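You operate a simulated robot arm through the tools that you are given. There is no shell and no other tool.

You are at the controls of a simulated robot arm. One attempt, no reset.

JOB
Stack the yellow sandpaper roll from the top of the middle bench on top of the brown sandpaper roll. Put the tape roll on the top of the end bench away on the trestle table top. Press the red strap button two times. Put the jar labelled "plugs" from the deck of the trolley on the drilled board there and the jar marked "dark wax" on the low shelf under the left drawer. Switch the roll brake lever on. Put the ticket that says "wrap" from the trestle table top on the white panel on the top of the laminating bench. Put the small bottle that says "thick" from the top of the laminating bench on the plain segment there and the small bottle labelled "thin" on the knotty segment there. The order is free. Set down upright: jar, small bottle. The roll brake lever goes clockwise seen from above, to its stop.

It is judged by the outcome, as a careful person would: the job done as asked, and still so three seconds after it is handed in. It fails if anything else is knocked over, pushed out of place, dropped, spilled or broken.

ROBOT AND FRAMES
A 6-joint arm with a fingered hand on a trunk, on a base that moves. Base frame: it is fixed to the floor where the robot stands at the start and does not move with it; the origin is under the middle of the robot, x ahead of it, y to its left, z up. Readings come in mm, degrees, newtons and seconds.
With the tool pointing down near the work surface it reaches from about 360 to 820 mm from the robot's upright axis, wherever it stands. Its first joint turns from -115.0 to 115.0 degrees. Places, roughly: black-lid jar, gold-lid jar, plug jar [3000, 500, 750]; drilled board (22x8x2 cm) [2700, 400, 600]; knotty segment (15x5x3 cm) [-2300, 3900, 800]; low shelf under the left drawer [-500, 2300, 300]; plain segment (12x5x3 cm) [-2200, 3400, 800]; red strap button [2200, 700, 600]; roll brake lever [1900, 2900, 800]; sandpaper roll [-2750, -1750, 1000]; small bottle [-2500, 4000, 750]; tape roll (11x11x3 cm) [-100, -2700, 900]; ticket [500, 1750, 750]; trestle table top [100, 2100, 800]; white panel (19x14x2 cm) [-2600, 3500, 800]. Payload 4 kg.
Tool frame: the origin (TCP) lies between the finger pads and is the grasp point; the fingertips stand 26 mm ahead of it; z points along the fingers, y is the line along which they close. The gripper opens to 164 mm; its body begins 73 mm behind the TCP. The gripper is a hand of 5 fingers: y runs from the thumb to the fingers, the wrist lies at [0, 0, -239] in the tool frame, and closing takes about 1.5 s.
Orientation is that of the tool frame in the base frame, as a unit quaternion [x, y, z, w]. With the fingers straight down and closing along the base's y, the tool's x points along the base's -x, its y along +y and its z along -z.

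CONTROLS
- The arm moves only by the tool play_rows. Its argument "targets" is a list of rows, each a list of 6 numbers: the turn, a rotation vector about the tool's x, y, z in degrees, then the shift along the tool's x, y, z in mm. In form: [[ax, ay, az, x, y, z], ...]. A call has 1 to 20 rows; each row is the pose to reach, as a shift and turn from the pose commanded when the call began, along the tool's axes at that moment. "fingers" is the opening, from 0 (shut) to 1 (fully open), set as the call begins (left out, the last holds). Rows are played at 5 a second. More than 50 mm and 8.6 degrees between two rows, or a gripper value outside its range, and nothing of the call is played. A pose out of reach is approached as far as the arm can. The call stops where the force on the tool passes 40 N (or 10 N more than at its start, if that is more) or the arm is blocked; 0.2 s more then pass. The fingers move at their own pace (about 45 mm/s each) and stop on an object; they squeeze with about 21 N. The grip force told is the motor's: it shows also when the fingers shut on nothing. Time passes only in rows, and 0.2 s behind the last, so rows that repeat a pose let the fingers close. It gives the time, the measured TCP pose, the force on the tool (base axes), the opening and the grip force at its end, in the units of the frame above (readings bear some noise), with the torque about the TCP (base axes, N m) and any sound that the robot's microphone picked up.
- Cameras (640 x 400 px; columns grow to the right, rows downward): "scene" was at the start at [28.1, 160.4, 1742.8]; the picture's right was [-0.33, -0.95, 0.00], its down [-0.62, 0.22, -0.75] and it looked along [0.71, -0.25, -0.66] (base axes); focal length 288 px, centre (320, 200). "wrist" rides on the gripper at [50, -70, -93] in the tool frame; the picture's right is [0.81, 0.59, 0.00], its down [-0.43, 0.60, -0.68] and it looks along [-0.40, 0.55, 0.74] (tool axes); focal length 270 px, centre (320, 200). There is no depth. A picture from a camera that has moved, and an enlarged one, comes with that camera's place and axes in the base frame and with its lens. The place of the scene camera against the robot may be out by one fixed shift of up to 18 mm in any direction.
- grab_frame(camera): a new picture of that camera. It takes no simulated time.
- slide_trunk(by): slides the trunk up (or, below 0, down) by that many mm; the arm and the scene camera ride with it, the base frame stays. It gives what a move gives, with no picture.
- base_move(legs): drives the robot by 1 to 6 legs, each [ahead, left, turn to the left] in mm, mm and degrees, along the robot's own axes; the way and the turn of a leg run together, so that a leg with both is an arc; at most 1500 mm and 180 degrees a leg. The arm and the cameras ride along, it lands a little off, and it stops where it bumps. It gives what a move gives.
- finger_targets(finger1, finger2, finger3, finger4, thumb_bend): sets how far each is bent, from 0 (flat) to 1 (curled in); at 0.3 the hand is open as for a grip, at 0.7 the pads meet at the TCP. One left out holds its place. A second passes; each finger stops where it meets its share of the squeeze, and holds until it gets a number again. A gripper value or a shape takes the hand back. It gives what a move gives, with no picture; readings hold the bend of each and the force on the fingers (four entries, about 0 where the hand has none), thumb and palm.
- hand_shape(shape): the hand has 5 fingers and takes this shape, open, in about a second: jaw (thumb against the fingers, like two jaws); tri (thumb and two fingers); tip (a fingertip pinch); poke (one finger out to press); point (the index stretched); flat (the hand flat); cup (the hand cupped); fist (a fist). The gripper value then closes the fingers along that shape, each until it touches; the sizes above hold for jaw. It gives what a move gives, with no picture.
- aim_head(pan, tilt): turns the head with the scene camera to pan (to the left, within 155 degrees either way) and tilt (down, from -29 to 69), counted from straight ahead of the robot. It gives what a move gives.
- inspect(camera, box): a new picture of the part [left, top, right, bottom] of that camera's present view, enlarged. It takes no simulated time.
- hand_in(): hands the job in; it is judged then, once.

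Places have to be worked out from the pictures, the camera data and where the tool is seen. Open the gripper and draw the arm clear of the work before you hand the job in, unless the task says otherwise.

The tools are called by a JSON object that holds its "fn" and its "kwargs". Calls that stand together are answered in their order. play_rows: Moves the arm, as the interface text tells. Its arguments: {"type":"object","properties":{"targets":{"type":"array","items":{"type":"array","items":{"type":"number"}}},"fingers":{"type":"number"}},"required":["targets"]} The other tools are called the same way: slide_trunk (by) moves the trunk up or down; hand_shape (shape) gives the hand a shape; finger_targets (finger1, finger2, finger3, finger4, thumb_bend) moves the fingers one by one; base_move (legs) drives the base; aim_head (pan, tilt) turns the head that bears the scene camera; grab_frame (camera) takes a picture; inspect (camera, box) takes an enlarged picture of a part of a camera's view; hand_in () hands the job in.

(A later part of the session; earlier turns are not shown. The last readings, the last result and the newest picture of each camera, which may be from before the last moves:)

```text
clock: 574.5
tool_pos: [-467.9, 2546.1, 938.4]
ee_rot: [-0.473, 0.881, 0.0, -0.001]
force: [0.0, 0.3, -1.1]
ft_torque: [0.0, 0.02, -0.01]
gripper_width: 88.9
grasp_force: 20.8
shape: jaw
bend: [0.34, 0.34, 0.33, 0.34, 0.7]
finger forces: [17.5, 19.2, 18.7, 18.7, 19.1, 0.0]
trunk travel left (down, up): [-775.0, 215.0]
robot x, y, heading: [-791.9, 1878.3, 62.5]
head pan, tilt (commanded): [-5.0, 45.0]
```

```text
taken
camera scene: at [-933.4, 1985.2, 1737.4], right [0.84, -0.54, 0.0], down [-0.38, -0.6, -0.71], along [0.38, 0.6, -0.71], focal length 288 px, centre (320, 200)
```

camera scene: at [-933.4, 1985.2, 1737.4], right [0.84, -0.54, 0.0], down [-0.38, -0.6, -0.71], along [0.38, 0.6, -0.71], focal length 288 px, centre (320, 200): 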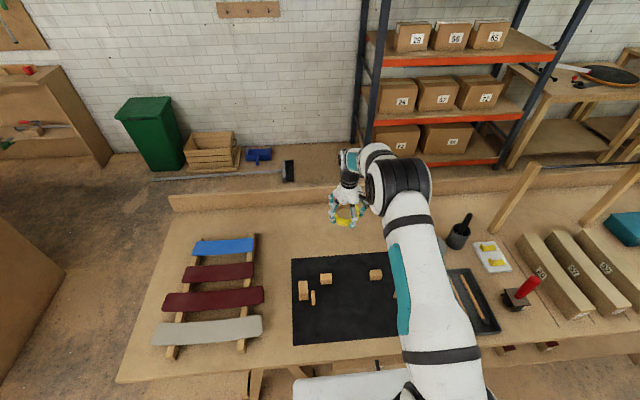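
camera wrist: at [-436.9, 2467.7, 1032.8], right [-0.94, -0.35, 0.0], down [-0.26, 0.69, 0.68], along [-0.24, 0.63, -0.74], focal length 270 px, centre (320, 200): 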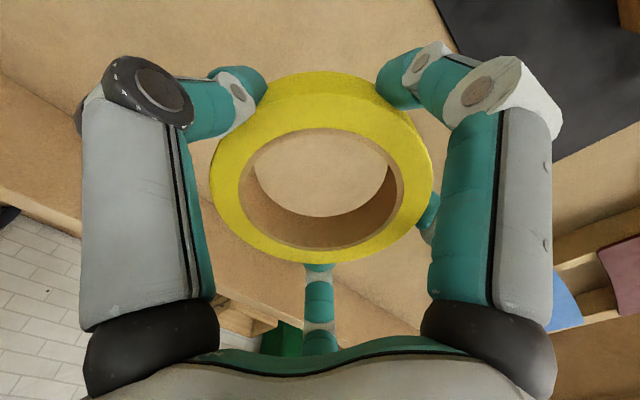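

The spot below is clear: mat on the near side, upstand ~175 mm beyond. I lower toward the table.

{"fn": "play_rows", "kwargs": {"targets": [[0, 0, 0, 0, 0, 25], [0, 0, 0, 0, 0, 50], [0, 0, 0, 0, 0, 72]]}}

{"fn": "grab_frame", "kwargs": {"camera": "wrist"}}

{"fn": "inspect", "kwargs": {"camera": "scene", "box": [280, 150, 410, 260]}}

```text
clock: 575.4
tool_pos: [-467.7, 2545.9, 869.1]
ee_rot: [-0.472, 0.882, 0.0, 0.001]
force: [-1.1, -0.3, -0.5]
ft_torque: [0.03, -0.01, 0.0]
gripper_width: 89.1
grasp_force: 20.6
shape: jaw
bend: [0.34, 0.34, 0.33, 0.34, 0.7]
finger forces: [17.5, 19.2, 18.7, 18.6, 19.1, 0.0]
trunk travel left (down, up): [-775.0, 215.0]
robot x, y, heading: [-792.9, 1882.6, 62.7]
head pan, tilt (commanded): [-5.0, 45.0]
```

```text
taken
camera wrist: at [-437.4, 2467.3, 962.7], right [-0.94, -0.35, 0.0], down [-0.26, 0.69, 0.68], along [-0.24, 0.63, -0.74], focal length 270 px, centre (320, 200)
```

wrist: 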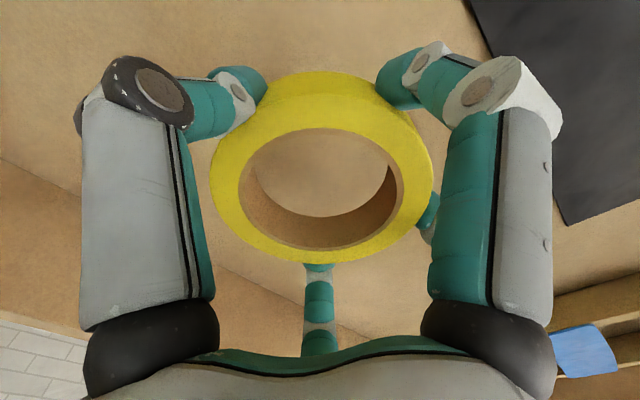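

```text
3.64 times, centred on (345, 205) of scene
camera zoom: at [-933.9, 1984.4, 1737.4], right [0.84, -0.54, 0.0], down [-0.38, -0.6, -0.71], along [0.38, 0.6, -0.71], focal length 1048 px, centre (229, 182)
```

zoom: 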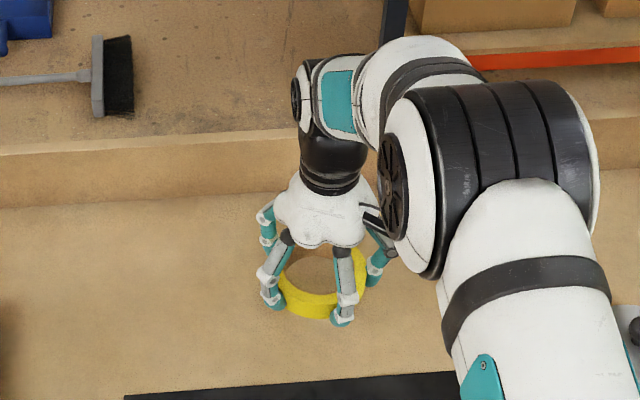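

Clear all around. I lower in small steps until the table takes it.

{"fn": "play_rows", "kwargs": {"targets": [[0, 0, 0, 0, 0, 6], [0, 0, 0, 0, 0, 12]]}}

{"fn": "play_rows", "kwargs": {"targets": [[0, 0, 0, 0, 0, 3], [0, 0, 0, 0, 0, 6]]}}

{"fn": "play_rows", "kwargs": {"targets": [[0, 0, 0, 0, 0, 2], [0, 0, 0, 0, 0, 4]]}}

{"fn": "play_rows", "kwargs": {"targets": [[0, 0, 0, 0, 0, 2], [0, 0, 0, 0, 0, 4]]}}

```text
clock: 576.0
tool_pos: [-468.3, 2545.7, 857.1]
ee_rot: [-0.472, 0.881, 0.0, -0.001]
force: [0.2, -0.6, -2.1]
ft_torque: [-0.02, 0.03, -0.05]
gripper_width: 89.0
grasp_force: 21.2
shape: jaw
bend: [0.34, 0.34, 0.33, 0.34, 0.7]
finger forces: [17.5, 19.1, 18.6, 18.7, 19.0, 0.0]
trunk travel left (down, up): [-775.0, 215.0]
robot x, y, heading: [-794.6, 1879.5, 62.4]
head pan, tilt (commanded): [-5.0, 45.0]
```

```text
clock: 576.5
tool_pos: [-468.7, 2545.7, 849.7]
ee_rot: [-0.473, 0.881, -0.001, -0.001]
force: [0.3, -0.4, -0.4]
ft_torque: [0.0, 0.03, 0.0]
gripper_width: 89.1
grasp_force: 21.1
shape: jaw
bend: [0.34, 0.34, 0.33, 0.34, 0.7]
finger forces: [17.5, 19.1, 18.8, 18.7, 19.0, 0.0]
trunk travel left (down, up): [-775.0, 215.0]
robot x, y, heading: [-796.4, 1882.2, 62.7]
head pan, tilt (commanded): [-5.0, 45.0]
```

```text
clock: 577.1
tool_pos: [-469.0, 2545.3, 845.8]
ee_rot: [-0.472, 0.881, -0.001, -0.001]
force: [-0.8, -0.1, -1.1]
ft_torque: [0.02, 0.01, 0.04]
gripper_width: 88.9
grasp_force: 20.9
shape: jaw
bend: [0.34, 0.34, 0.33, 0.34, 0.7]
finger forces: [17.5, 19.1, 18.6, 18.6, 19.0, 0.0]
trunk travel left (down, up): [-775.0, 215.0]
robot x, y, heading: [-793.2, 1881.9, 62.7]
head pan, tilt (commanded): [-5.0, 45.0]
```

```text
clock: 577.8
tool_pos: [-468.2, 2544.2, 842.9]
ee_rot: [-0.473, 0.881, 0.0, -0.001]
force: [0.2, 0.5, -1.1]
ft_torque: [0.02, -0.04, -0.02]
gripper_width: 88.9
grasp_force: 20.9
shape: jaw
bend: [0.34, 0.34, 0.33, 0.34, 0.7]
finger forces: [17.5, 19.2, 18.5, 18.7, 19.0, 0.0]
trunk travel left (down, up): [-775.0, 215.0]
robot x, y, heading: [-794.8, 1878.9, 62.7]
head pan, tilt (commanded): [-5.0, 45.0]
```

No contact yet at 843; I continue in small steps.

{"fn": "play_rows", "kwargs": {"targets": [[0, 0, 0, 0, 0, 2], [0, 0, 0, 0, 0, 4]]}}

{"fn": "play_rows", "kwargs": {"targets": [[0, 0, 0, 0, 0, 2], [0, 0, 0, 0, 0, 3.5]]}}

{"fn": "play_rows", "kwargs": {"targets": [[0, 0, 0, 0, 0, 2], [0, 0, 0, 0, 0, 3]]}}

```text
clock: 578.4
tool_pos: [-467.6, 2545.5, 839.2]
ee_rot: [-0.473, 0.881, 0.0, -0.001]
force: [0.0, 0.0, -0.5]
ft_torque: [0.02, -0.02, 0.0]
gripper_width: 89.0
grasp_force: 21.0
shape: jaw
bend: [0.34, 0.34, 0.33, 0.34, 0.7]
finger forces: [17.5, 19.0, 18.6, 18.7, 19.0, 0.1]
trunk travel left (down, up): [-775.0, 215.0]
robot x, y, heading: [-795.0, 1879.6, 62.6]
head pan, tilt (commanded): [-5.0, 45.0]
```

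```text
clock: 579.0
tool_pos: [-468.2, 2543.0, 835.8]
ee_rot: [-0.473, 0.881, 0.0, 0.0]
force: [-0.1, -0.3, -1.0]
ft_torque: [0.02, -0.01, 0.01]
gripper_width: 89.3
grasp_force: 21.3
shape: jaw
bend: [0.34, 0.34, 0.33, 0.34, 0.7]
finger forces: [17.5, 19.0, 18.6, 18.7, 19.0, 0.0]
trunk travel left (down, up): [-775.0, 215.0]
robot x, y, heading: [-792.0, 1876.5, 62.6]
head pan, tilt (commanded): [-5.0, 45.0]
```

```text
clock: 579.5
tool_pos: [-468.1, 2543.6, 832.4]
ee_rot: [-0.473, 0.881, 0.0, -0.001]
force: [0.2, 0.0, -1.5]
ft_torque: [0.02, -0.01, 0.0]
gripper_width: 89.2
grasp_force: 20.9
shape: jaw
bend: [0.34, 0.34, 0.33, 0.34, 0.7]
finger forces: [17.5, 19.1, 18.6, 18.7, 19.0, 0.1]
trunk travel left (down, up): [-775.0, 215.0]
robot x, y, heading: [-793.5, 1880.8, 62.9]
head pan, tilt (commanded): [-5.0, 45.0]
```

Still none; I look at the gap before going on.

{"fn": "inspect", "kwargs": {"camera": "scene", "box": [310, 190, 390, 250]}}

{"fn": "play_rows", "kwargs": {"targets": [[0, 0, 0, 0, 0, 2], [0, 0, 0, 0, 0, 4]]}}

{"fn": "play_rows", "kwargs": {"targets": [[0, 0, 0, 0, 0, 2], [0, 0, 0, 0, 0, 4]]}}

```text
6.67 times, centred on (350, 220) of scene
camera zoom: at [-934.1, 1983.9, 1737.4], right [0.84, -0.54, 0.0], down [-0.38, -0.6, -0.71], along [0.38, 0.6, -0.71], focal length 1922 px, centre (120, 67)
```

zoom: 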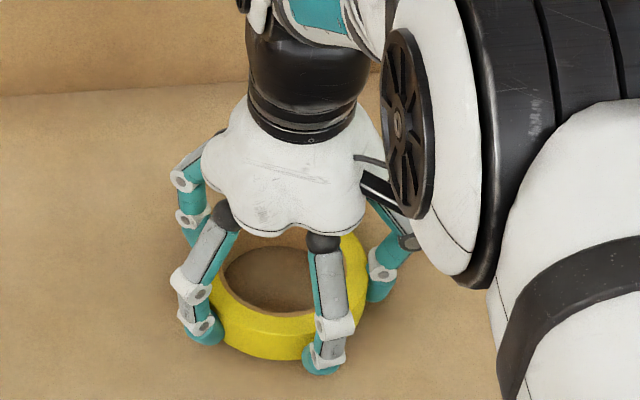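

```text
clock: 580.1
tool_pos: [-469.3, 2543.7, 828.6]
ee_rot: [-0.473, 0.881, 0.0, -0.001]
force: [-0.1, 0.1, -1.3]
ft_torque: [0.0, 0.01, -0.01]
gripper_width: 89.1
grasp_force: 20.9
shape: jaw
bend: [0.34, 0.34, 0.33, 0.34, 0.7]
finger forces: [17.5, 19.1, 18.6, 18.7, 19.0, 0.1]
trunk travel left (down, up): [-775.0, 215.0]
robot x, y, heading: [-794.2, 1879.5, 62.5]
head pan, tilt (commanded): [-5.0, 45.0]
```

```text
clock: 580.8
tool_pos: [-469.9, 2543.1, 827.6]
ee_rot: [-0.472, 0.882, 0.0, 0.0]
force: [-0.8, -3.2, 15.5]
ft_torque: [-0.41, 0.37, 0.03]
gripper_width: 89.3
grasp_force: 20.9
shape: jaw
bend: [0.34, 0.34, 0.33, 0.34, 0.7]
finger forces: [25.6, 24.4, 19.9, 20.9, 19.9, 0.0]
trunk travel left (down, up): [-775.0, 215.0]
robot x, y, heading: [-793.8, 1879.5, 62.7]
head pan, tilt (commanded): [-5.0, 45.0]
```

Contact (+15 N). I ease up 1 mm and open the hand.

{"fn": "play_rows", "kwargs": {"targets": [[0, 0, 0, 0, 0, -1], [0, 0, 0, 0, 0, -1], [0, 0, 0, 0, 0, -1], [0, 0, 0, 0, 0, -1], [0, 0, 0, 0, 0, -1], [0, 0, 0, 0, 0, -1], [0, 0, 0, 0, 0, -1]], "fingers": 1}}

{"fn": "play_rows", "kwargs": {"targets": [[0, 0, 0, 0, 0, -15], [0, 0, 0, 0, 0, -45], [0, 0, 0, 0, 0, -85], [0, 0, 0, 0, 0, -125]]}}

{"fn": "grab_frame", "kwargs": {"camera": "wrist"}}

{"fn": "inspect", "kwargs": {"camera": "scene", "box": [270, 150, 410, 270]}}

```text
clock: 581.4
tool_pos: [-467.5, 2548.7, 828.9]
ee_rot: [-0.473, 0.881, 0.003, 0.004]
force: [0.6, -0.2, 0.0]
ft_torque: [-0.02, 0.02, -0.02]
gripper_width: 163.8
grasp_force: 0.1
shape: jaw
bend: [0.3, 0.3, 0.3, 0.3, 0.3]
finger forces: [0.1, 0.1, 0.0, 0.1, 0.0, 0.1]
trunk travel left (down, up): [-775.0, 215.0]
robot x, y, heading: [-795.3, 1885.4, 62.7]
head pan, tilt (commanded): [-5.0, 45.0]
stopped in row 3: the force on the tool passed its limit at 42 N (the readings are from after the stop); the commanded pose is now the measured one
```

```text
clock: 582.4
tool_pos: [-466.6, 2545.3, 957.1]
ee_rot: [-0.473, 0.881, 0.003, 0.004]
force: [0.0, 0.5, -0.6]
ft_torque: [-0.02, -0.01, -0.05]
gripper_width: 163.7
grasp_force: 0.1
shape: jaw
bend: [0.3, 0.3, 0.3, 0.3, 0.3]
finger forces: [0.0, 0.1, 0.0, 0.0, 0.1, 0.0]
trunk travel left (down, up): [-775.0, 215.0]
robot x, y, heading: [-796.7, 1881.6, 62.7]
head pan, tilt (commanded): [-5.0, 45.0]
```

```text
taken
camera wrist: at [-436.5, 2465.5, 1049.6], right [-0.94, -0.35, -0.01], down [-0.26, 0.68, 0.68], along [-0.23, 0.64, -0.73], focal length 270 px, centre (320, 200)
```

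wrist: 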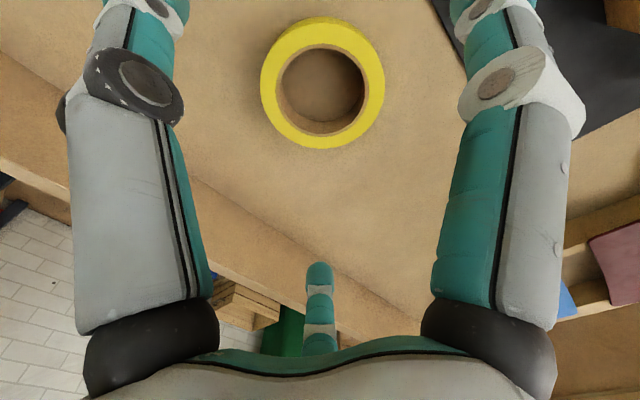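

```text
3.33 times, centred on (340, 210) of scene
camera zoom: at [-934.5, 1983.0, 1737.3], right [0.84, -0.54, 0.0], down [-0.38, -0.6, -0.71], along [0.38, 0.6, -0.71], focal length 961 px, centre (253, 167)
```

zoom: 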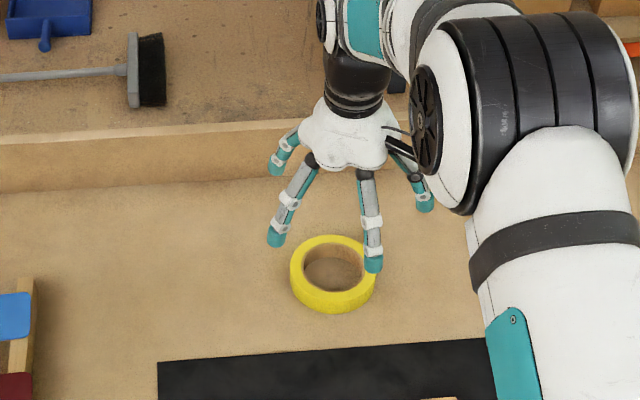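

The tape roll lies on the trestle table top. Last is the roll brake lever. I raise and retract the arm and back away from the table.

{"fn": "play_rows", "kwargs": {"targets": [[0, 0, 0, 25, 0, -35], [0, 0, 0, 50, 0, -70], [0, 0, 0, 80, 0, -105], [0, 0, 0, 110, 0, -140], [0, 0, 0, 140, 0, -165]]}}

{"fn": "base_move", "kwargs": {"legs": [[-900, 0, 0]]}}

{"fn": "aim_head", "kwargs": {"pan": -15, "tilt": 30}}

{"fn": "grab_frame", "kwargs": {"camera": "scene"}}

```text
clock: 583.6
tool_pos: [-546.5, 2427.7, 1117.3]
ee_rot: [-0.472, 0.882, 0.004, 0.005]
force: [-0.2, 0.0, 0.7]
ft_torque: [0.04, -0.01, -0.01]
gripper_width: 164.0
grasp_force: 0.1
shape: jaw
bend: [0.3, 0.3, 0.3, 0.3, 0.3]
finger forces: [0.0, 0.0, 0.0, 0.0, 0.0, 0.1]
trunk travel left (down, up): [-775.0, 215.0]
robot x, y, heading: [-794.8, 1880.7, 62.5]
head pan, tilt (commanded): [-5.0, 45.0]
```

```text
clock: 588.4
tool_pos: [-964.2, 1620.7, 1116.5]
ee_rot: [-0.473, 0.881, 0.004, 0.005]
force: [1.3, -0.2, -0.5]
ft_torque: [0.04, 0.01, -0.03]
gripper_width: 164.2
grasp_force: 0.0
shape: jaw
bend: [0.3, 0.3, 0.3, 0.3, 0.3]
finger forces: [0.0, 0.0, 0.1, 0.0, 0.1, 0.0]
trunk travel left (down, up): [-775.0, 215.0]
robot x, y, heading: [-1214.3, 1073.2, 62.5]
head pan, tilt (commanded): [-5.0, 45.0]
```

```text
clock: 589.1
tool_pos: [-964.5, 1621.5, 1115.8]
ee_rot: [-0.472, 0.882, 0.004, 0.006]
force: [-0.2, -0.3, -1.0]
ft_torque: [-0.03, -0.01, -0.01]
gripper_width: 164.1
grasp_force: 0.2
shape: jaw
bend: [0.3, 0.3, 0.3, 0.3, 0.3]
finger forces: [0.0, 0.0, 0.1, 0.0, 0.0, 0.1]
trunk travel left (down, up): [-775.0, 215.0]
robot x, y, heading: [-1212.0, 1070.7, 62.3]
head pan, tilt (commanded): [-15.0, 30.0]
```

```text
taken
camera scene: at [-1336.0, 1173.2, 1759.9], right [0.74, -0.67, 0.0], down [-0.34, -0.37, -0.87], along [0.58, 0.64, -0.5], focal length 288 px, centre (320, 200)
```

scene: 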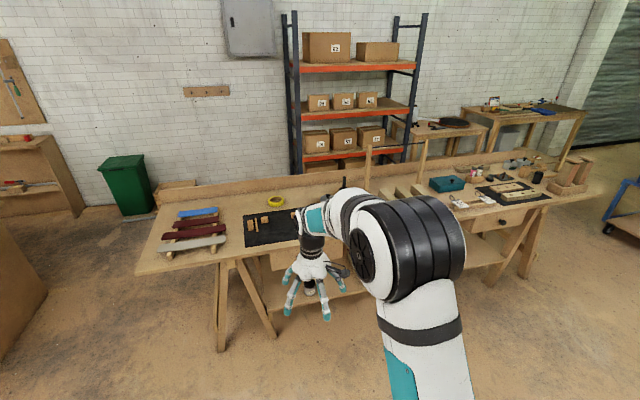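

Everything on the trestle table is in order. I travel right along the front and then up through the gap toward the wrapping table.

{"fn": "base_move", "kwargs": {"legs": [[0, -1333, 0.4], [0, -1333, 0], [1160, 0, 0]]}}

{"fn": "base_move", "kwargs": {"legs": [[600, 0, 0]]}}

{"fn": "aim_head", "kwargs": {"pan": 20, "tilt": 30}}

{"fn": "grab_frame", "kwargs": {"camera": "scene"}}

```text
clock: 607.4
tool_pos: [1861.7, 1540.1, 1116.5]
ee_rot: [-0.499, 0.867, 0.004, 0.004]
force: [1.0, 0.9, -0.6]
ft_torque: [0.01, 0.03, -0.02]
gripper_width: 163.9
grasp_force: 0.2
shape: jaw
bend: [0.3, 0.3, 0.3, 0.3, 0.3]
finger forces: [0.1, 0.0, 0.1, 0.0, 0.0, 0.0]
trunk travel left (down, up): [-775.0, 215.0]
robot x, y, heading: [1649.0, 977.4, 66.0]
head pan, tilt (commanded): [-15.0, 30.0]
```

```text
clock: 610.8
tool_pos: [2111.3, 2084.7, 1116.9]
ee_rot: [-0.497, 0.868, 0.003, 0.004]
force: [-0.5, -0.6, 0.8]
ft_torque: [-0.02, -0.01, 0.03]
gripper_width: 163.9
grasp_force: 0.0
shape: jaw
bend: [0.3, 0.3, 0.3, 0.3, 0.3]
finger forces: [0.0, 0.0, 0.0, 0.0, 0.0, 0.1]
trunk travel left (down, up): [-775.0, 215.0]
robot x, y, heading: [1893.1, 1521.1, 65.6]
head pan, tilt (commanded): [-15.0, 30.0]
```

```text
clock: 611.8
tool_pos: [2110.5, 2083.8, 1117.3]
ee_rot: [-0.497, 0.868, 0.004, 0.004]
force: [0.3, -0.9, 0.2]
ft_torque: [-0.01, 0.02, 0.0]
gripper_width: 163.8
grasp_force: 0.1
shape: jaw
bend: [0.3, 0.3, 0.3, 0.3, 0.3]
finger forces: [0.0, 0.0, 0.0, 0.0, 0.0, 0.0]
trunk travel left (down, up): [-775.0, 215.0]
robot x, y, heading: [1890.6, 1520.9, 65.6]
head pan, tilt (commanded): [20.0, 30.0]
```

```text
taken
camera scene: at [1713.4, 1636.8, 1760.0], right [1.0, -0.08, 0.0], down [-0.04, -0.5, -0.87], along [0.07, 0.86, -0.5], focal length 288 px, centre (320, 200)
```

scene: 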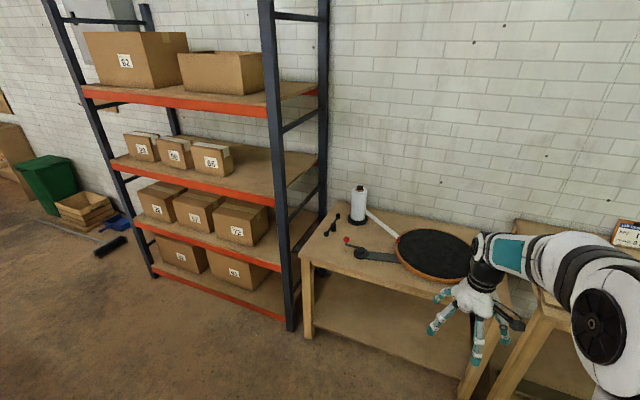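

The wrapping table is in view with film roll and levers. I zoom in to identify the roll brake lever.

{"fn": "inspect", "kwargs": {"camera": "scene", "box": [305, 175, 425, 275]}}

{"fn": "inspect", "kwargs": {"camera": "scene", "box": [315, 180, 375, 260]}}

```text
4.00 times, centred on (365, 225) of scene
camera zoom: at [1713.4, 1636.8, 1760.0], right [1.0, -0.08, 0.0], down [-0.04, -0.5, -0.87], along [0.07, 0.86, -0.5], focal length 1153 px, centre (140, 100)
```

zoom: 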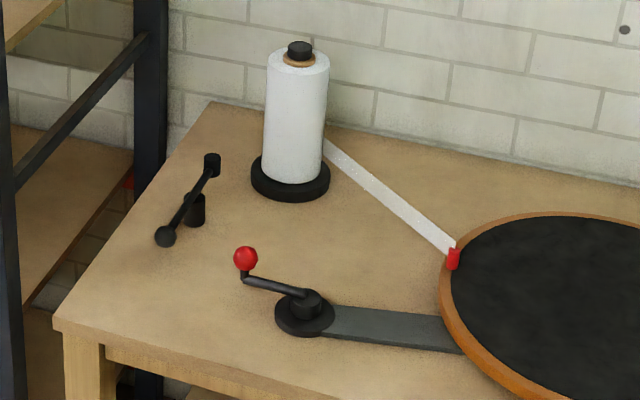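

```text
5.00 times, centred on (345, 220) of scene
camera zoom: at [1713.4, 1636.8, 1760.0], right [1.0, -0.08, 0.0], down [-0.04, -0.5, -0.87], along [0.07, 0.86, -0.5], focal length 1441 px, centre (195, 100)
```

zoom: 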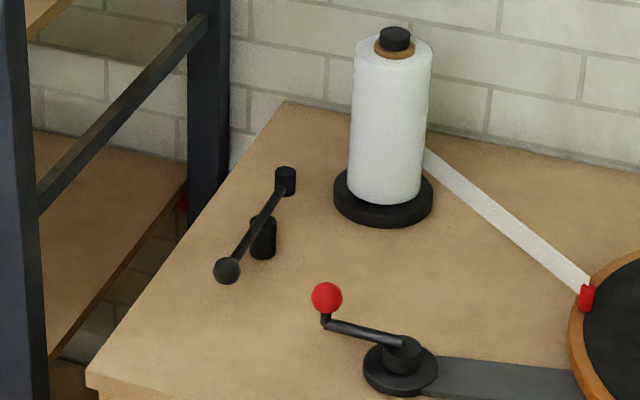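

The black double-ended lever beside the film roll is the brake: pivot post ≈(1889, 2937), ball end ≈(1840, 2843), brake shoe toward the roll. Clockwise means the ball goes left/away. I drive around the trestle's corner to stand in front of it.

{"fn": "base_move", "kwargs": {"legs": [[381, -85, -2.9], [200, 360, 0]]}}

{"fn": "base_move", "kwargs": {"legs": [[30, 280, 0]]}}

{"fn": "aim_head", "kwargs": {"pan": -10, "tilt": 50}}

{"fn": "grab_frame", "kwargs": {"camera": "scene"}}

{"fn": "grab_frame", "kwargs": {"camera": "wrist"}}

```text
clock: 616.4
tool_pos: [2154.7, 2720.8, 1117.0]
ee_rot: [-0.473, 0.881, 0.004, 0.004]
force: [-0.4, -0.4, 0.1]
ft_torque: [-0.04, 0.0, 0.01]
gripper_width: 164.1
grasp_force: 0.0
shape: jaw
bend: [0.3, 0.3, 0.3, 0.3, 0.3]
finger forces: [0.0, 0.1, 0.0, 0.1, 0.1, 0.0]
trunk travel left (down, up): [-775.0, 215.0]
robot x, y, heading: [1909.9, 2171.5, 62.5]
head pan, tilt (commanded): [20.0, 30.0]
```

```text
clock: 618.4
tool_pos: [1920.5, 2877.7, 1116.2]
ee_rot: [-0.471, 0.882, 0.003, 0.005]
force: [-0.2, 0.3, 0.1]
ft_torque: [0.0, -0.02, -0.02]
gripper_width: 163.9
grasp_force: 0.1
shape: jaw
bend: [0.3, 0.3, 0.3, 0.3, 0.3]
finger forces: [0.1, 0.1, 0.0, 0.1, 0.0, 0.0]
trunk travel left (down, up): [-775.0, 215.0]
robot x, y, heading: [1666.8, 2328.7, 62.5]
head pan, tilt (commanded): [20.0, 30.0]
```

```text
clock: 619.3
tool_pos: [1921.3, 2876.2, 1116.3]
ee_rot: [-0.47, 0.882, 0.003, 0.005]
force: [0.1, -0.6, -0.1]
ft_torque: [-0.03, 0.04, 0.04]
gripper_width: 164.0
grasp_force: 0.1
shape: jaw
bend: [0.3, 0.3, 0.3, 0.3, 0.3]
finger forces: [0.1, 0.1, 0.0, 0.0, 0.0, 0.1]
trunk travel left (down, up): [-775.0, 215.0]
robot x, y, heading: [1670.4, 2328.5, 62.5]
head pan, tilt (commanded): [-10.0, 50.0]
```

```text
taken
camera scene: at [1533.8, 2425.4, 1730.5], right [0.79, -0.61, 0.0], down [-0.47, -0.61, -0.64], along [0.39, 0.51, -0.77], focal length 288 px, centre (320, 200)
```

scene: 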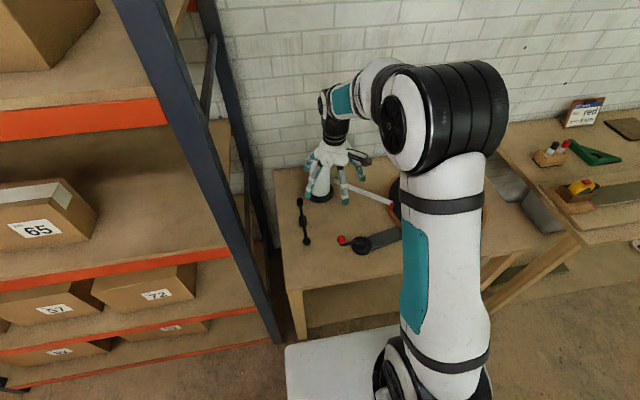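

```text
taken
camera wrist: at [1950.7, 2796.9, 1209.1], right [-0.94, -0.35, -0.01], down [-0.26, 0.68, 0.68], along [-0.23, 0.64, -0.73], focal length 270 px, centre (320, 200)
```

wrist: 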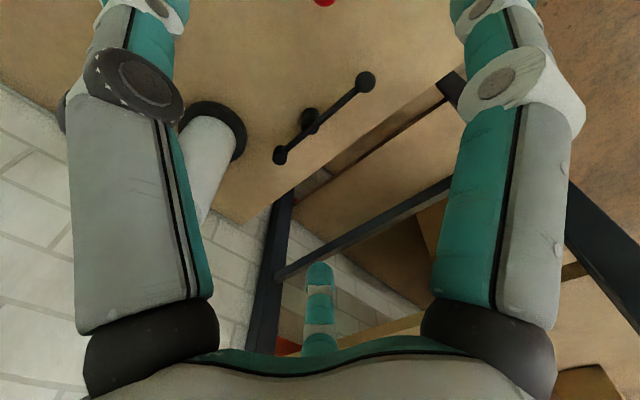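

The wrist camera sees the lever from above. I zoom on it to confirm the pivot.

{"fn": "inspect", "kwargs": {"camera": "wrist", "box": [220, 40, 420, 200]}}

{"fn": "inspect", "kwargs": {"camera": "scene", "box": [275, 170, 395, 270]}}

```text
2.50 times, centred on (320, 120) of wrist
camera zoom: at [1950.7, 2796.9, 1209.1], right [-0.94, -0.35, -0.01], down [-0.26, 0.68, 0.68], along [-0.23, 0.64, -0.73], focal length 676 px, centre (320, 400)
```

zoom: 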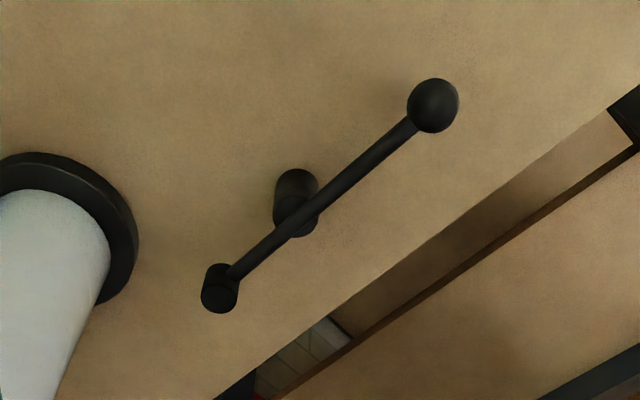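

```text
4.00 times, centred on (335, 220) of scene
camera zoom: at [1533.8, 2425.4, 1730.5], right [0.79, -0.61, 0.0], down [-0.47, -0.61, -0.64], along [0.39, 0.51, -0.77], focal length 1153 px, centre (260, 120)
```

zoom: 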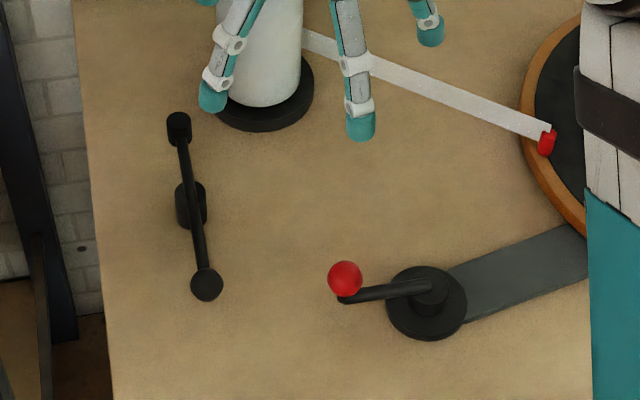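

The lever pivots on the centre post; turning clockwise swings the ball to my left and the shoe toward the roll. I set the hand to "point" and lower to z≈950 to re-measure the lever's height.

{"fn": "hand_shape", "kwargs": {"shape": "point"}}

{"fn": "play_rows", "kwargs": {"targets": [[-0.5, 0, 0, 0, 0, 40], [-0.5, 0, 0, 0, 0, 85], [-0.5, 0, 0, 0, 0, 130], [-0.5, 0, 0, 0, 0, 165]]}}

{"fn": "grab_frame", "kwargs": {"camera": "wrist"}}

{"fn": "inspect", "kwargs": {"camera": "scene", "box": [275, 130, 395, 270]}}

```text
clock: 620.2
tool_pos: [1920.2, 2875.8, 1115.9]
ee_rot: [-0.47, 0.882, 0.004, 0.005]
force: [0.8, -0.3, 0.4]
ft_torque: [-0.04, 0.01, 0.04]
gripper_width: 0.1
grasp_force: 0.0
shape: point
bend: [0.7, 0.99, 1.0, 1.0, 0.64]
finger forces: [0.1, 0.1, 0.0, 0.1, 0.0, 0.1]
trunk travel left (down, up): [-775.0, 215.0]
robot x, y, heading: [1669.1, 2332.2, 62.4]
head pan, tilt (commanded): [-10.0, 50.0]
```

```text
clock: 621.2
tool_pos: [1922.0, 2877.4, 950.5]
ee_rot: [-0.471, 0.882, 0.007, 0.003]
force: [-0.1, -0.7, -0.2]
ft_torque: [-0.02, 0.0, 0.0]
gripper_width: 0.0
grasp_force: 0.1
shape: point
bend: [0.7, 1.0, 1.0, 1.0, 0.64]
finger forces: [0.0, 0.0, 0.0, 0.0, 0.0, 0.0]
trunk travel left (down, up): [-775.0, 215.0]
robot x, y, heading: [1670.0, 2333.3, 62.3]
head pan, tilt (commanded): [-10.0, 50.0]
```

```text
taken
camera wrist: at [1952.9, 2797.5, 1042.0], right [-0.94, -0.35, 0.0], down [-0.25, 0.68, 0.69], along [-0.24, 0.65, -0.73], focal length 270 px, centre (320, 200)
```

wrist: 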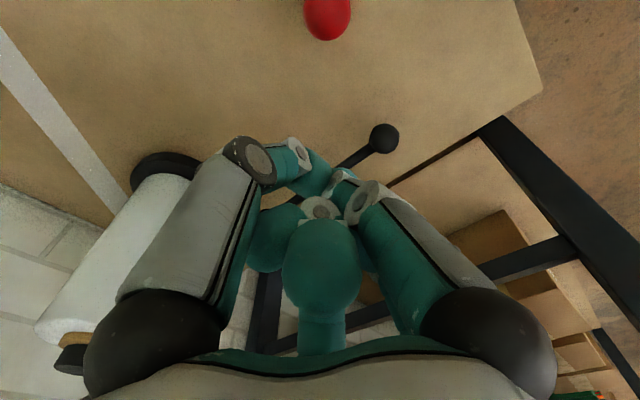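

```text
2.86 times, centred on (335, 200) of scene
camera zoom: at [1534.1, 2425.9, 1730.5], right [0.79, -0.61, 0.0], down [-0.47, -0.61, -0.64], along [0.39, 0.51, -0.77], focal length 824 px, centre (277, 200)
```

zoom: 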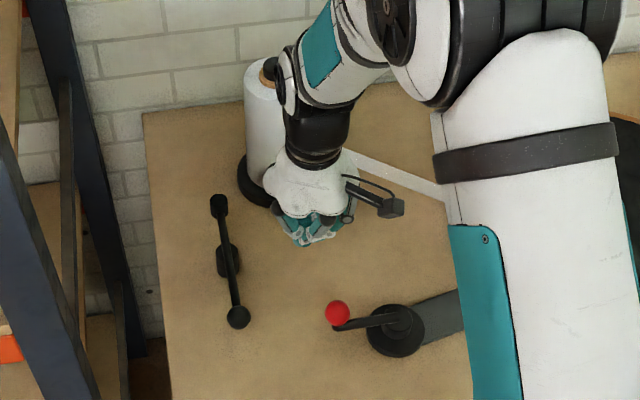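

Triangulated: ball centre (1840, 2914, 790), pivot ≈(1893, 3010). I position the fingertips to the right of the arm at z≈950 and check before descending beside it.

{"fn": "play_rows", "kwargs": {"targets": [[-0.5, 0.5, 0, -8, 28, 0], [-0.8, 0.6, 0, -17, 55, 0], [-0.8, 0.6, 0, -17, 55, 40], [-0.8, 0.6, 0, -17, 55, 80]]}}

{"fn": "grab_frame", "kwargs": {"camera": "wrist"}}

{"fn": "inspect", "kwargs": {"camera": "scene", "box": [275, 150, 375, 270]}}

```text
clock: 622.2
tool_pos: [1885.9, 2924.5, 873.4]
ee_rot: [-0.471, 0.882, 0.011, -0.005]
force: [-0.6, 0.1, 0.5]
ft_torque: [-0.01, -0.06, 0.03]
gripper_width: 0.4
grasp_force: 0.1
shape: point
bend: [0.7, 1.0, 1.0, 0.99, 0.65]
finger forces: [0.0, 0.0, 0.0, 0.0, 0.0, 0.0]
trunk travel left (down, up): [-775.0, 215.0]
robot x, y, heading: [1671.3, 2327.1, 62.6]
head pan, tilt (commanded): [-10.0, 50.0]
```

```text
taken
camera wrist: at [1917.6, 2844.1, 964.7], right [-0.94, -0.35, 0.01], down [-0.24, 0.68, 0.69], along [-0.25, 0.65, -0.72], focal length 270 px, centre (320, 200)
```

wrist: 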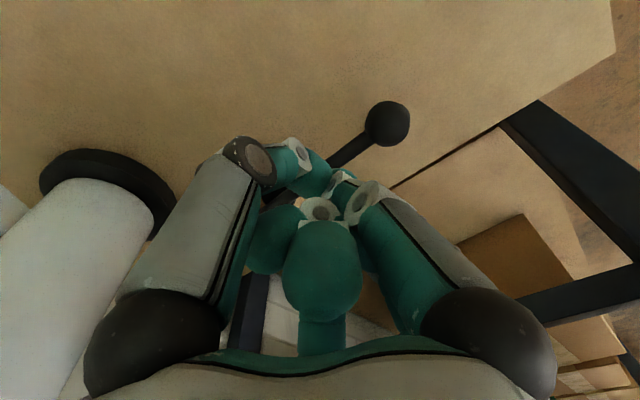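

```text
3.33 times, centred on (325, 210) of scene
camera zoom: at [1533.9, 2426.0, 1730.5], right [0.79, -0.61, 0.0], down [-0.47, -0.61, -0.64], along [0.39, 0.51, -0.77], focal length 961 px, centre (303, 167)
```

zoom: 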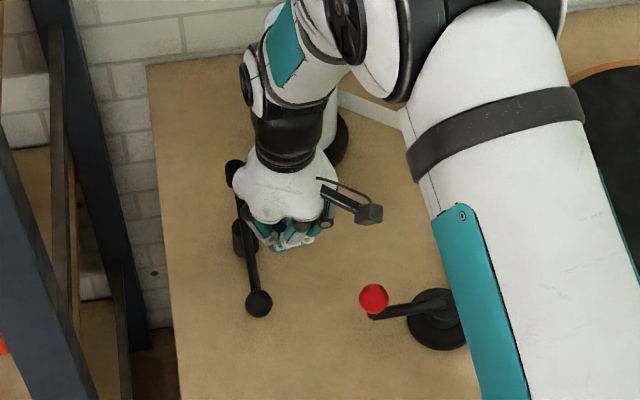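

The lever geometry is confirmed. I level the hand and descend beside the arm (35 mm to its right) in two steps.

{"fn": "play_rows", "kwargs": {"targets": [[0.7, 0, 0, 0, 0, 15], [1.38, 0, 0, 0, 0, 30], [1.38, 0, 0, 0, 0, 45]]}}

{"fn": "inspect", "kwargs": {"camera": "wrist", "box": [220, 60, 460, 260]}}

{"fn": "inspect", "kwargs": {"camera": "scene", "box": [285, 180, 355, 260]}}

```text
clock: 623.0
tool_pos: [1883.2, 2924.7, 826.1]
ee_rot: [-0.471, 0.882, 0.0, 0.001]
force: [0.4, 1.0, 0.4]
ft_torque: [0.02, 0.0, -0.03]
gripper_width: 0.0
grasp_force: 0.0
shape: point
bend: [0.7, 1.0, 1.0, 0.99, 0.65]
finger forces: [0.0, 0.1, 0.1, 0.0, 0.0, 0.0]
trunk travel left (down, up): [-775.0, 215.0]
robot x, y, heading: [1669.7, 2329.5, 62.3]
head pan, tilt (commanded): [-10.0, 50.0]
```

```text
2.00 times, centred on (340, 160) of wrist
camera zoom: at [1915.1, 2846.6, 920.2], right [-0.94, -0.35, 0.0], down [-0.25, 0.69, 0.68], along [-0.23, 0.64, -0.73], focal length 541 px, centre (280, 280)
```

zoom: 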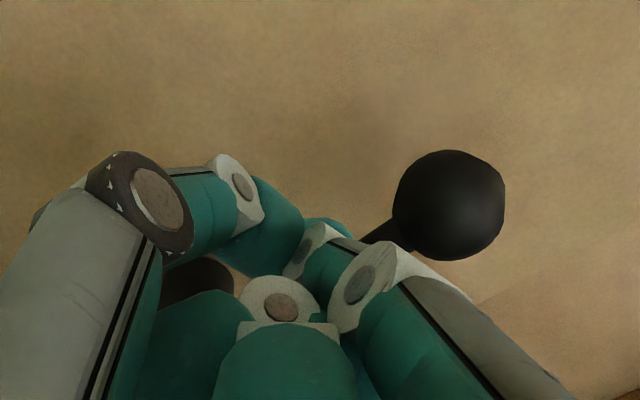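

```text
5.00 times, centred on (320, 220) of scene
camera zoom: at [1533.9, 2425.7, 1730.5], right [0.79, -0.61, 0.0], down [-0.47, -0.61, -0.64], along [0.39, 0.51, -0.77], focal length 1441 px, centre (320, 100)
```

zoom: 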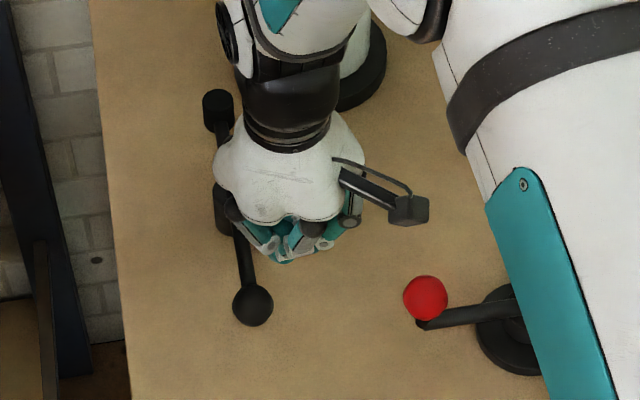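

To keep the knuckles off the ball I shift ~20 mm toward the pivot and then lower the tips to lever height.

{"fn": "play_rows", "kwargs": {"targets": [[0, 0, 0, -20, 1.5, 0], [0, 0, 0, -20, 1.5, 10], [0, 0, 0, -20, 1.5, 20]]}}

{"fn": "inspect", "kwargs": {"camera": "wrist", "box": [220, 60, 460, 260]}}

{"fn": "inspect", "kwargs": {"camera": "scene", "box": [285, 180, 355, 260]}}

```text
clock: 623.8
tool_pos: [1894.1, 2942.4, 806.4]
ee_rot: [-0.471, 0.882, 0.0, 0.001]
force: [0.1, 0.0, 0.3]
ft_torque: [0.01, -0.04, 0.03]
gripper_width: 0.1
grasp_force: 0.1
shape: point
bend: [0.7, 1.0, 1.0, 0.98, 0.65]
finger forces: [0.0, 0.0, 0.0, 0.1, 0.0, 0.0]
trunk travel left (down, up): [-775.0, 215.0]
robot x, y, heading: [1668.3, 2329.6, 62.5]
head pan, tilt (commanded): [-10.0, 50.0]
```

```text
2.00 times, centred on (340, 160) of wrist
camera zoom: at [1923.9, 2863.6, 899.6], right [-0.94, -0.35, 0.0], down [-0.25, 0.69, 0.68], along [-0.23, 0.64, -0.74], focal length 541 px, centre (280, 280)
```

zoom: 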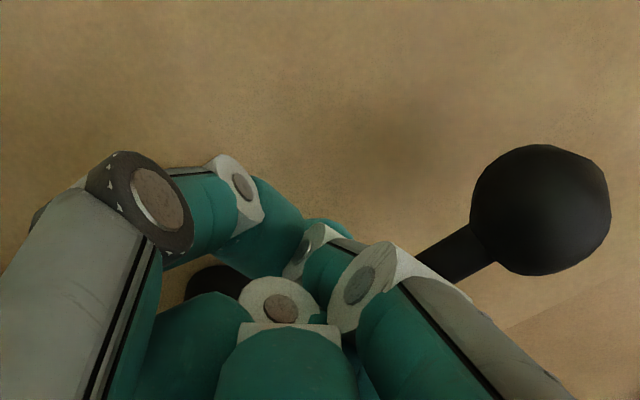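

```text
5.00 times, centred on (320, 220) of scene
camera zoom: at [1533.9, 2425.6, 1730.5], right [0.79, -0.61, 0.0], down [-0.47, -0.61, -0.64], along [0.39, 0.51, -0.77], focal length 1441 px, centre (320, 100)
```

zoom: 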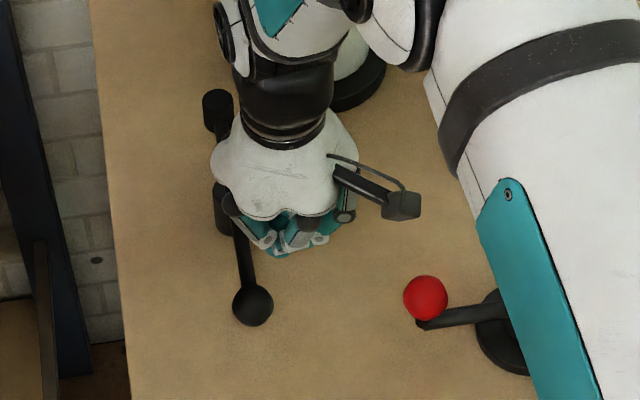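

No contact yet; the tips are at lever height right of the arm. I push left along the arc around the pivot, in small steps.

{"fn": "play_rows", "kwargs": {"targets": [[0, 0, 0, 4, 7, 0], [0, 0, 0, 7, 14, 0], [0, 0, 0, 9, 20, 0], [0, 0, 0, 10.6, 27, 0]]}}

{"fn": "inspect", "kwargs": {"camera": "scene", "box": [285, 180, 355, 260]}}

```text
clock: 624.8
tool_pos: [1864.6, 2948.5, 807.4]
ee_rot: [-0.471, 0.882, 0.001, 0.001]
force: [0.4, -0.1, -0.2]
ft_torque: [-0.05, 0.02, 0.0]
gripper_width: 0.1
grasp_force: 0.1
shape: point
bend: [0.7, 1.0, 1.0, 0.97, 0.65]
finger forces: [0.0, 0.0, 0.0, 0.0, 0.0, 0.0]
trunk travel left (down, up): [-775.0, 215.0]
robot x, y, heading: [1672.7, 2327.8, 62.6]
head pan, tilt (commanded): [-10.0, 50.0]
```

```text
5.00 times, centred on (320, 220) of scene
camera zoom: at [1533.6, 2425.4, 1730.5], right [0.79, -0.61, 0.0], down [-0.47, -0.61, -0.64], along [0.39, 0.51, -0.77], focal length 1441 px, centre (320, 100)
```

zoom: 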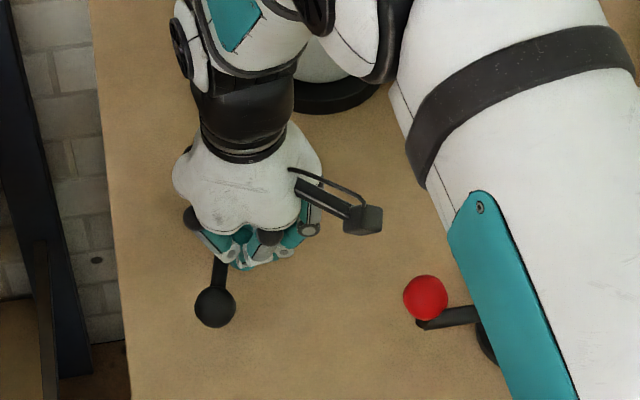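

The lever turns smoothly – the ball moves left. I continue along the arc.

{"fn": "play_rows", "kwargs": {"targets": [[0, 0, 0, 0.5, 9, 0], [0, 0, 0, 0.5, 18, 0], [0, 0, 0, -1.3, 27, 0], [0, 0, 0, -3.7, 35.4, 0]]}}

{"fn": "inspect", "kwargs": {"camera": "scene", "box": [285, 180, 355, 260]}}

{"fn": "grab_frame", "kwargs": {"camera": "wrist"}}

```text
clock: 625.8
tool_pos: [1840.2, 2969.6, 807.3]
ee_rot: [-0.47, 0.883, 0.001, 0.0]
force: [6.3, -12.2, 4.8]
ft_torque: [-0.14, -0.09, 0.0]
gripper_width: 0.1
grasp_force: 0.0
shape: point
bend: [0.7, 1.0, 1.0, 0.96, 0.64]
finger forces: [25.7, 0.0, 0.0, 0.1, 0.0, 0.1]
trunk travel left (down, up): [-775.0, 215.0]
robot x, y, heading: [1668.9, 2328.3, 62.2]
head pan, tilt (commanded): [-10.0, 50.0]
```

```text
5.00 times, centred on (320, 220) of scene
camera zoom: at [1534.6, 2423.3, 1730.7], right [0.79, -0.61, 0.0], down [-0.47, -0.61, -0.64], along [0.39, 0.51, -0.77], focal length 1441 px, centre (320, 100)
```

zoom: 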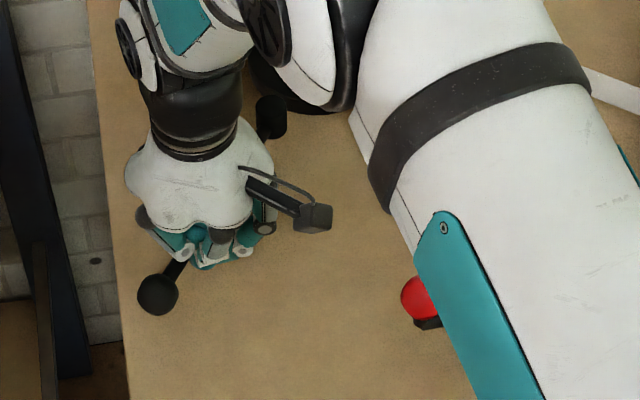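

```text
taken
camera wrist: at [1870.0, 2890.7, 900.9], right [-0.94, -0.34, 0.0], down [-0.25, 0.69, 0.68], along [-0.23, 0.64, -0.74], focal length 270 px, centre (320, 200)
```

wrist: 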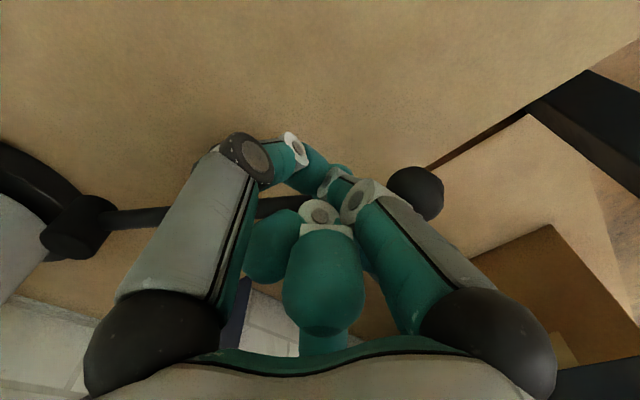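

The lever has turned ~43° and the shoe is at the roll base, with 14 N resistance. I push a few millimetres more to confirm it is at its stop.

{"fn": "play_rows", "kwargs": {"targets": [[0, 0, 0, -1.5, 3.5, 0], [0, 0, 0, -3.5, 7, 0]]}}

{"fn": "inspect", "kwargs": {"camera": "scene", "box": [285, 180, 355, 260]}}

```text
clock: 626.4
tool_pos: [1835.9, 2975.1, 808.6]
ee_rot: [-0.471, 0.882, 0.0, 0.0]
force: [8.4, -20.9, 8.6]
ft_torque: [-0.28, -0.16, 0.01]
gripper_width: 0.0
grasp_force: 0.0
shape: point
bend: [0.7, 1.0, 1.0, 0.95, 0.57]
finger forces: [38.4, 0.0, 0.0, 0.1, 0.0, 0.0]
trunk travel left (down, up): [-775.0, 215.0]
robot x, y, heading: [1670.5, 2325.2, 62.5]
head pan, tilt (commanded): [-10.0, 50.0]
```

```text
5.00 times, centred on (320, 220) of scene
camera zoom: at [1534.8, 2421.7, 1730.8], right [0.79, -0.61, 0.0], down [-0.47, -0.61, -0.64], along [0.39, 0.51, -0.77], focal length 1441 px, centre (320, 100)
```

zoom: 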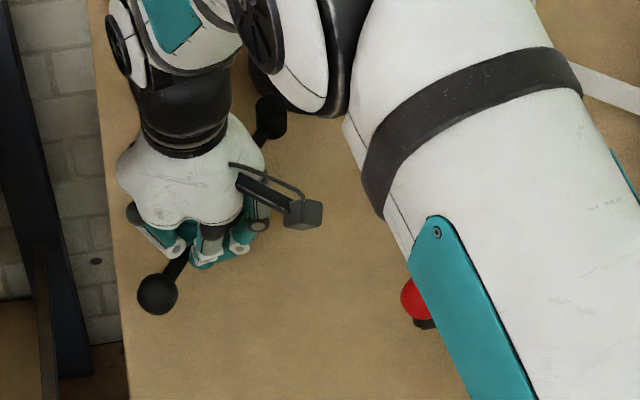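

The ball didn't move further while the force rose to 24 N – it is at its stop. I back the hand off to the right and lift away, then check that the lever stays.

{"fn": "play_rows", "kwargs": {"targets": [[0, 0, 0, 4, -10, 0], [0, 0, 0, 6, -22, 0], [0, 0, 0, 6, -30, -25], [0, 0, 0, 6, -30, -65], [0, 0, 0, 6, -30, -110], [0, 0, 0, 6, -30, -155]]}}

{"fn": "grab_frame", "kwargs": {"camera": "wrist"}}

{"fn": "inspect", "kwargs": {"camera": "scene", "box": [275, 150, 385, 270]}}

```text
clock: 627.8
tool_pos: [1854.8, 2955.2, 963.8]
ee_rot: [-0.471, 0.882, 0.001, 0.0]
force: [0.2, 0.3, -0.4]
ft_torque: [0.01, -0.01, 0.02]
gripper_width: 0.0
grasp_force: 0.0
shape: point
bend: [0.7, 1.0, 1.0, 0.95, 0.64]
finger forces: [0.1, 0.0, 0.0, 0.0, 0.0, 0.0]
trunk travel left (down, up): [-775.0, 215.0]
robot x, y, heading: [1671.3, 2325.7, 62.4]
head pan, tilt (commanded): [-10.0, 50.0]
```

```text
taken
camera wrist: at [1886.6, 2875.9, 1056.0], right [-0.94, -0.35, 0.0], down [-0.25, 0.69, 0.68], along [-0.23, 0.64, -0.73], focal length 270 px, centre (320, 200)
```

wrist: 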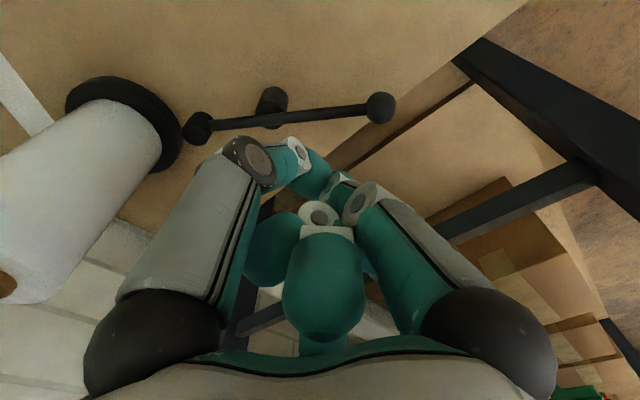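

```text
3.33 times, centred on (330, 210) of scene
camera zoom: at [1533.5, 2424.3, 1730.4], right [0.79, -0.61, 0.0], down [-0.47, -0.61, -0.64], along [0.39, 0.51, -0.77], focal length 961 px, centre (287, 167)
```

zoom: 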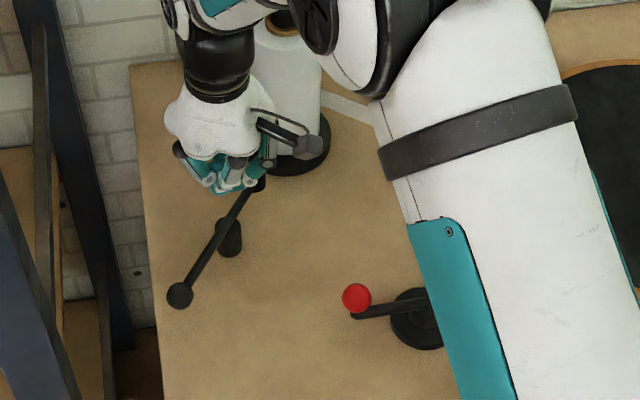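

The lever stays at its stop with the shoe at the roll. I raise and retract the arm and open the hand.

{"fn": "play_rows", "kwargs": {"targets": [[0, 0, 0, 20, -10, -40], [0, 0, 0, 45, -20, -80], [0, 0, 0, 75, -30, -115], [0, 0, 0, 110, -40, -145], [0, 0, 0, 140, -40, -165]]}}

{"fn": "hand_shape", "kwargs": {"shape": "jaw"}}

{"fn": "aim_head", "kwargs": {"pan": -122, "tilt": 30}}

{"fn": "grab_frame", "kwargs": {"camera": "scene"}}

{"fn": "aim_head", "kwargs": {"pan": 130, "tilt": 35}}

{"fn": "grab_frame", "kwargs": {"camera": "scene"}}

```text
clock: 629.0
tool_pos: [1807.5, 2818.4, 1126.8]
ee_rot: [-0.471, 0.882, 0.001, 0.001]
force: [0.1, 0.3, 0.4]
ft_torque: [-0.01, -0.03, -0.01]
gripper_width: 0.0
grasp_force: 0.1
shape: point
bend: [0.7, 1.0, 1.0, 0.95, 0.65]
finger forces: [0.1, 0.0, 0.0, 0.1, 0.1, 0.0]
trunk travel left (down, up): [-775.0, 215.0]
robot x, y, heading: [1668.2, 2331.1, 62.4]
head pan, tilt (commanded): [-10.0, 50.0]
```

```text
clock: 629.9
tool_pos: [1809.0, 2819.3, 1125.9]
ee_rot: [-0.471, 0.882, 0.001, 0.001]
force: [0.1, -0.1, -0.2]
ft_torque: [0.04, -0.04, -0.01]
gripper_width: 163.8
grasp_force: 0.1
shape: jaw
bend: [0.3, 0.3, 0.3, 0.3, 0.3]
finger forces: [0.0, 0.1, 0.0, 0.1, 0.0, 0.0]
trunk travel left (down, up): [-775.0, 215.0]
robot x, y, heading: [1670.4, 2325.8, 62.3]
head pan, tilt (commanded): [-10.0, 50.0]
```

```text
clock: 631.8
tool_pos: [1809.5, 2818.9, 1126.3]
ee_rot: [-0.47, 0.882, 0.0, 0.0]
force: [0.8, -0.2, 0.6]
ft_torque: [0.01, -0.02, 0.01]
gripper_width: 163.9
grasp_force: 0.0
shape: jaw
bend: [0.3, 0.3, 0.3, 0.3, 0.3]
finger forces: [0.0, 0.0, 0.1, 0.1, 0.0, 0.1]
trunk travel left (down, up): [-775.0, 215.0]
robot x, y, heading: [1669.4, 2330.8, 62.2]
head pan, tilt (commanded): [-122.0, 30.0]
```

```text
taken
camera scene: at [1532.5, 2286.3, 1760.0], right [-0.86, -0.51, 0.0], down [-0.25, 0.43, -0.87], along [0.44, -0.75, -0.5], focal length 288 px, centre (320, 200)
```

scene: 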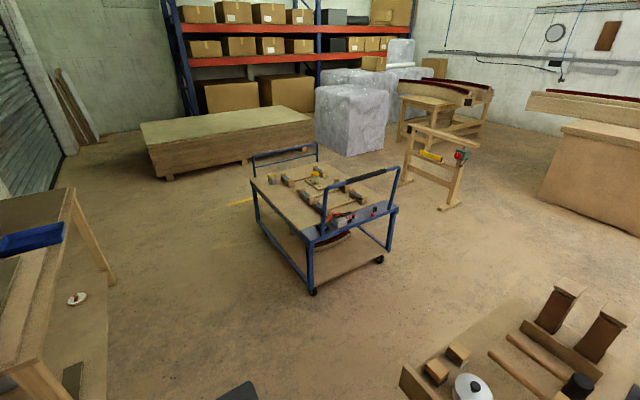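

```text
clock: 635.4
tool_pos: [1809.3, 2818.0, 1125.7]
ee_rot: [-0.471, 0.882, 0.0, 0.0]
force: [-0.1, 0.9, 1.0]
ft_torque: [0.01, 0.0, -0.03]
gripper_width: 163.9
grasp_force: 0.1
shape: jaw
bend: [0.3, 0.3, 0.3, 0.3, 0.3]
finger forces: [0.1, 0.0, 0.0, 0.0, 0.0, 0.0]
trunk travel left (down, up): [-775.0, 215.0]
robot x, y, heading: [1670.8, 2331.6, 62.6]
head pan, tilt (commanded): [130.0, 35.0]
```

```text
taken
camera scene: at [1400.7, 2345.4, 1752.2], right [-0.21, 0.98, 0.0], down [0.56, 0.12, -0.82], along [-0.8, -0.18, -0.57], focal length 288 px, centre (320, 200)
```

scene: 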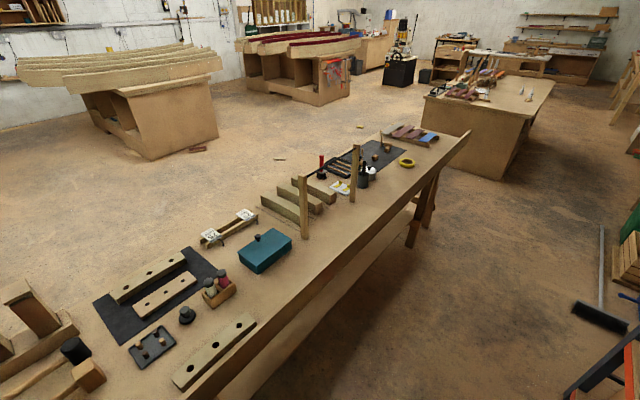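

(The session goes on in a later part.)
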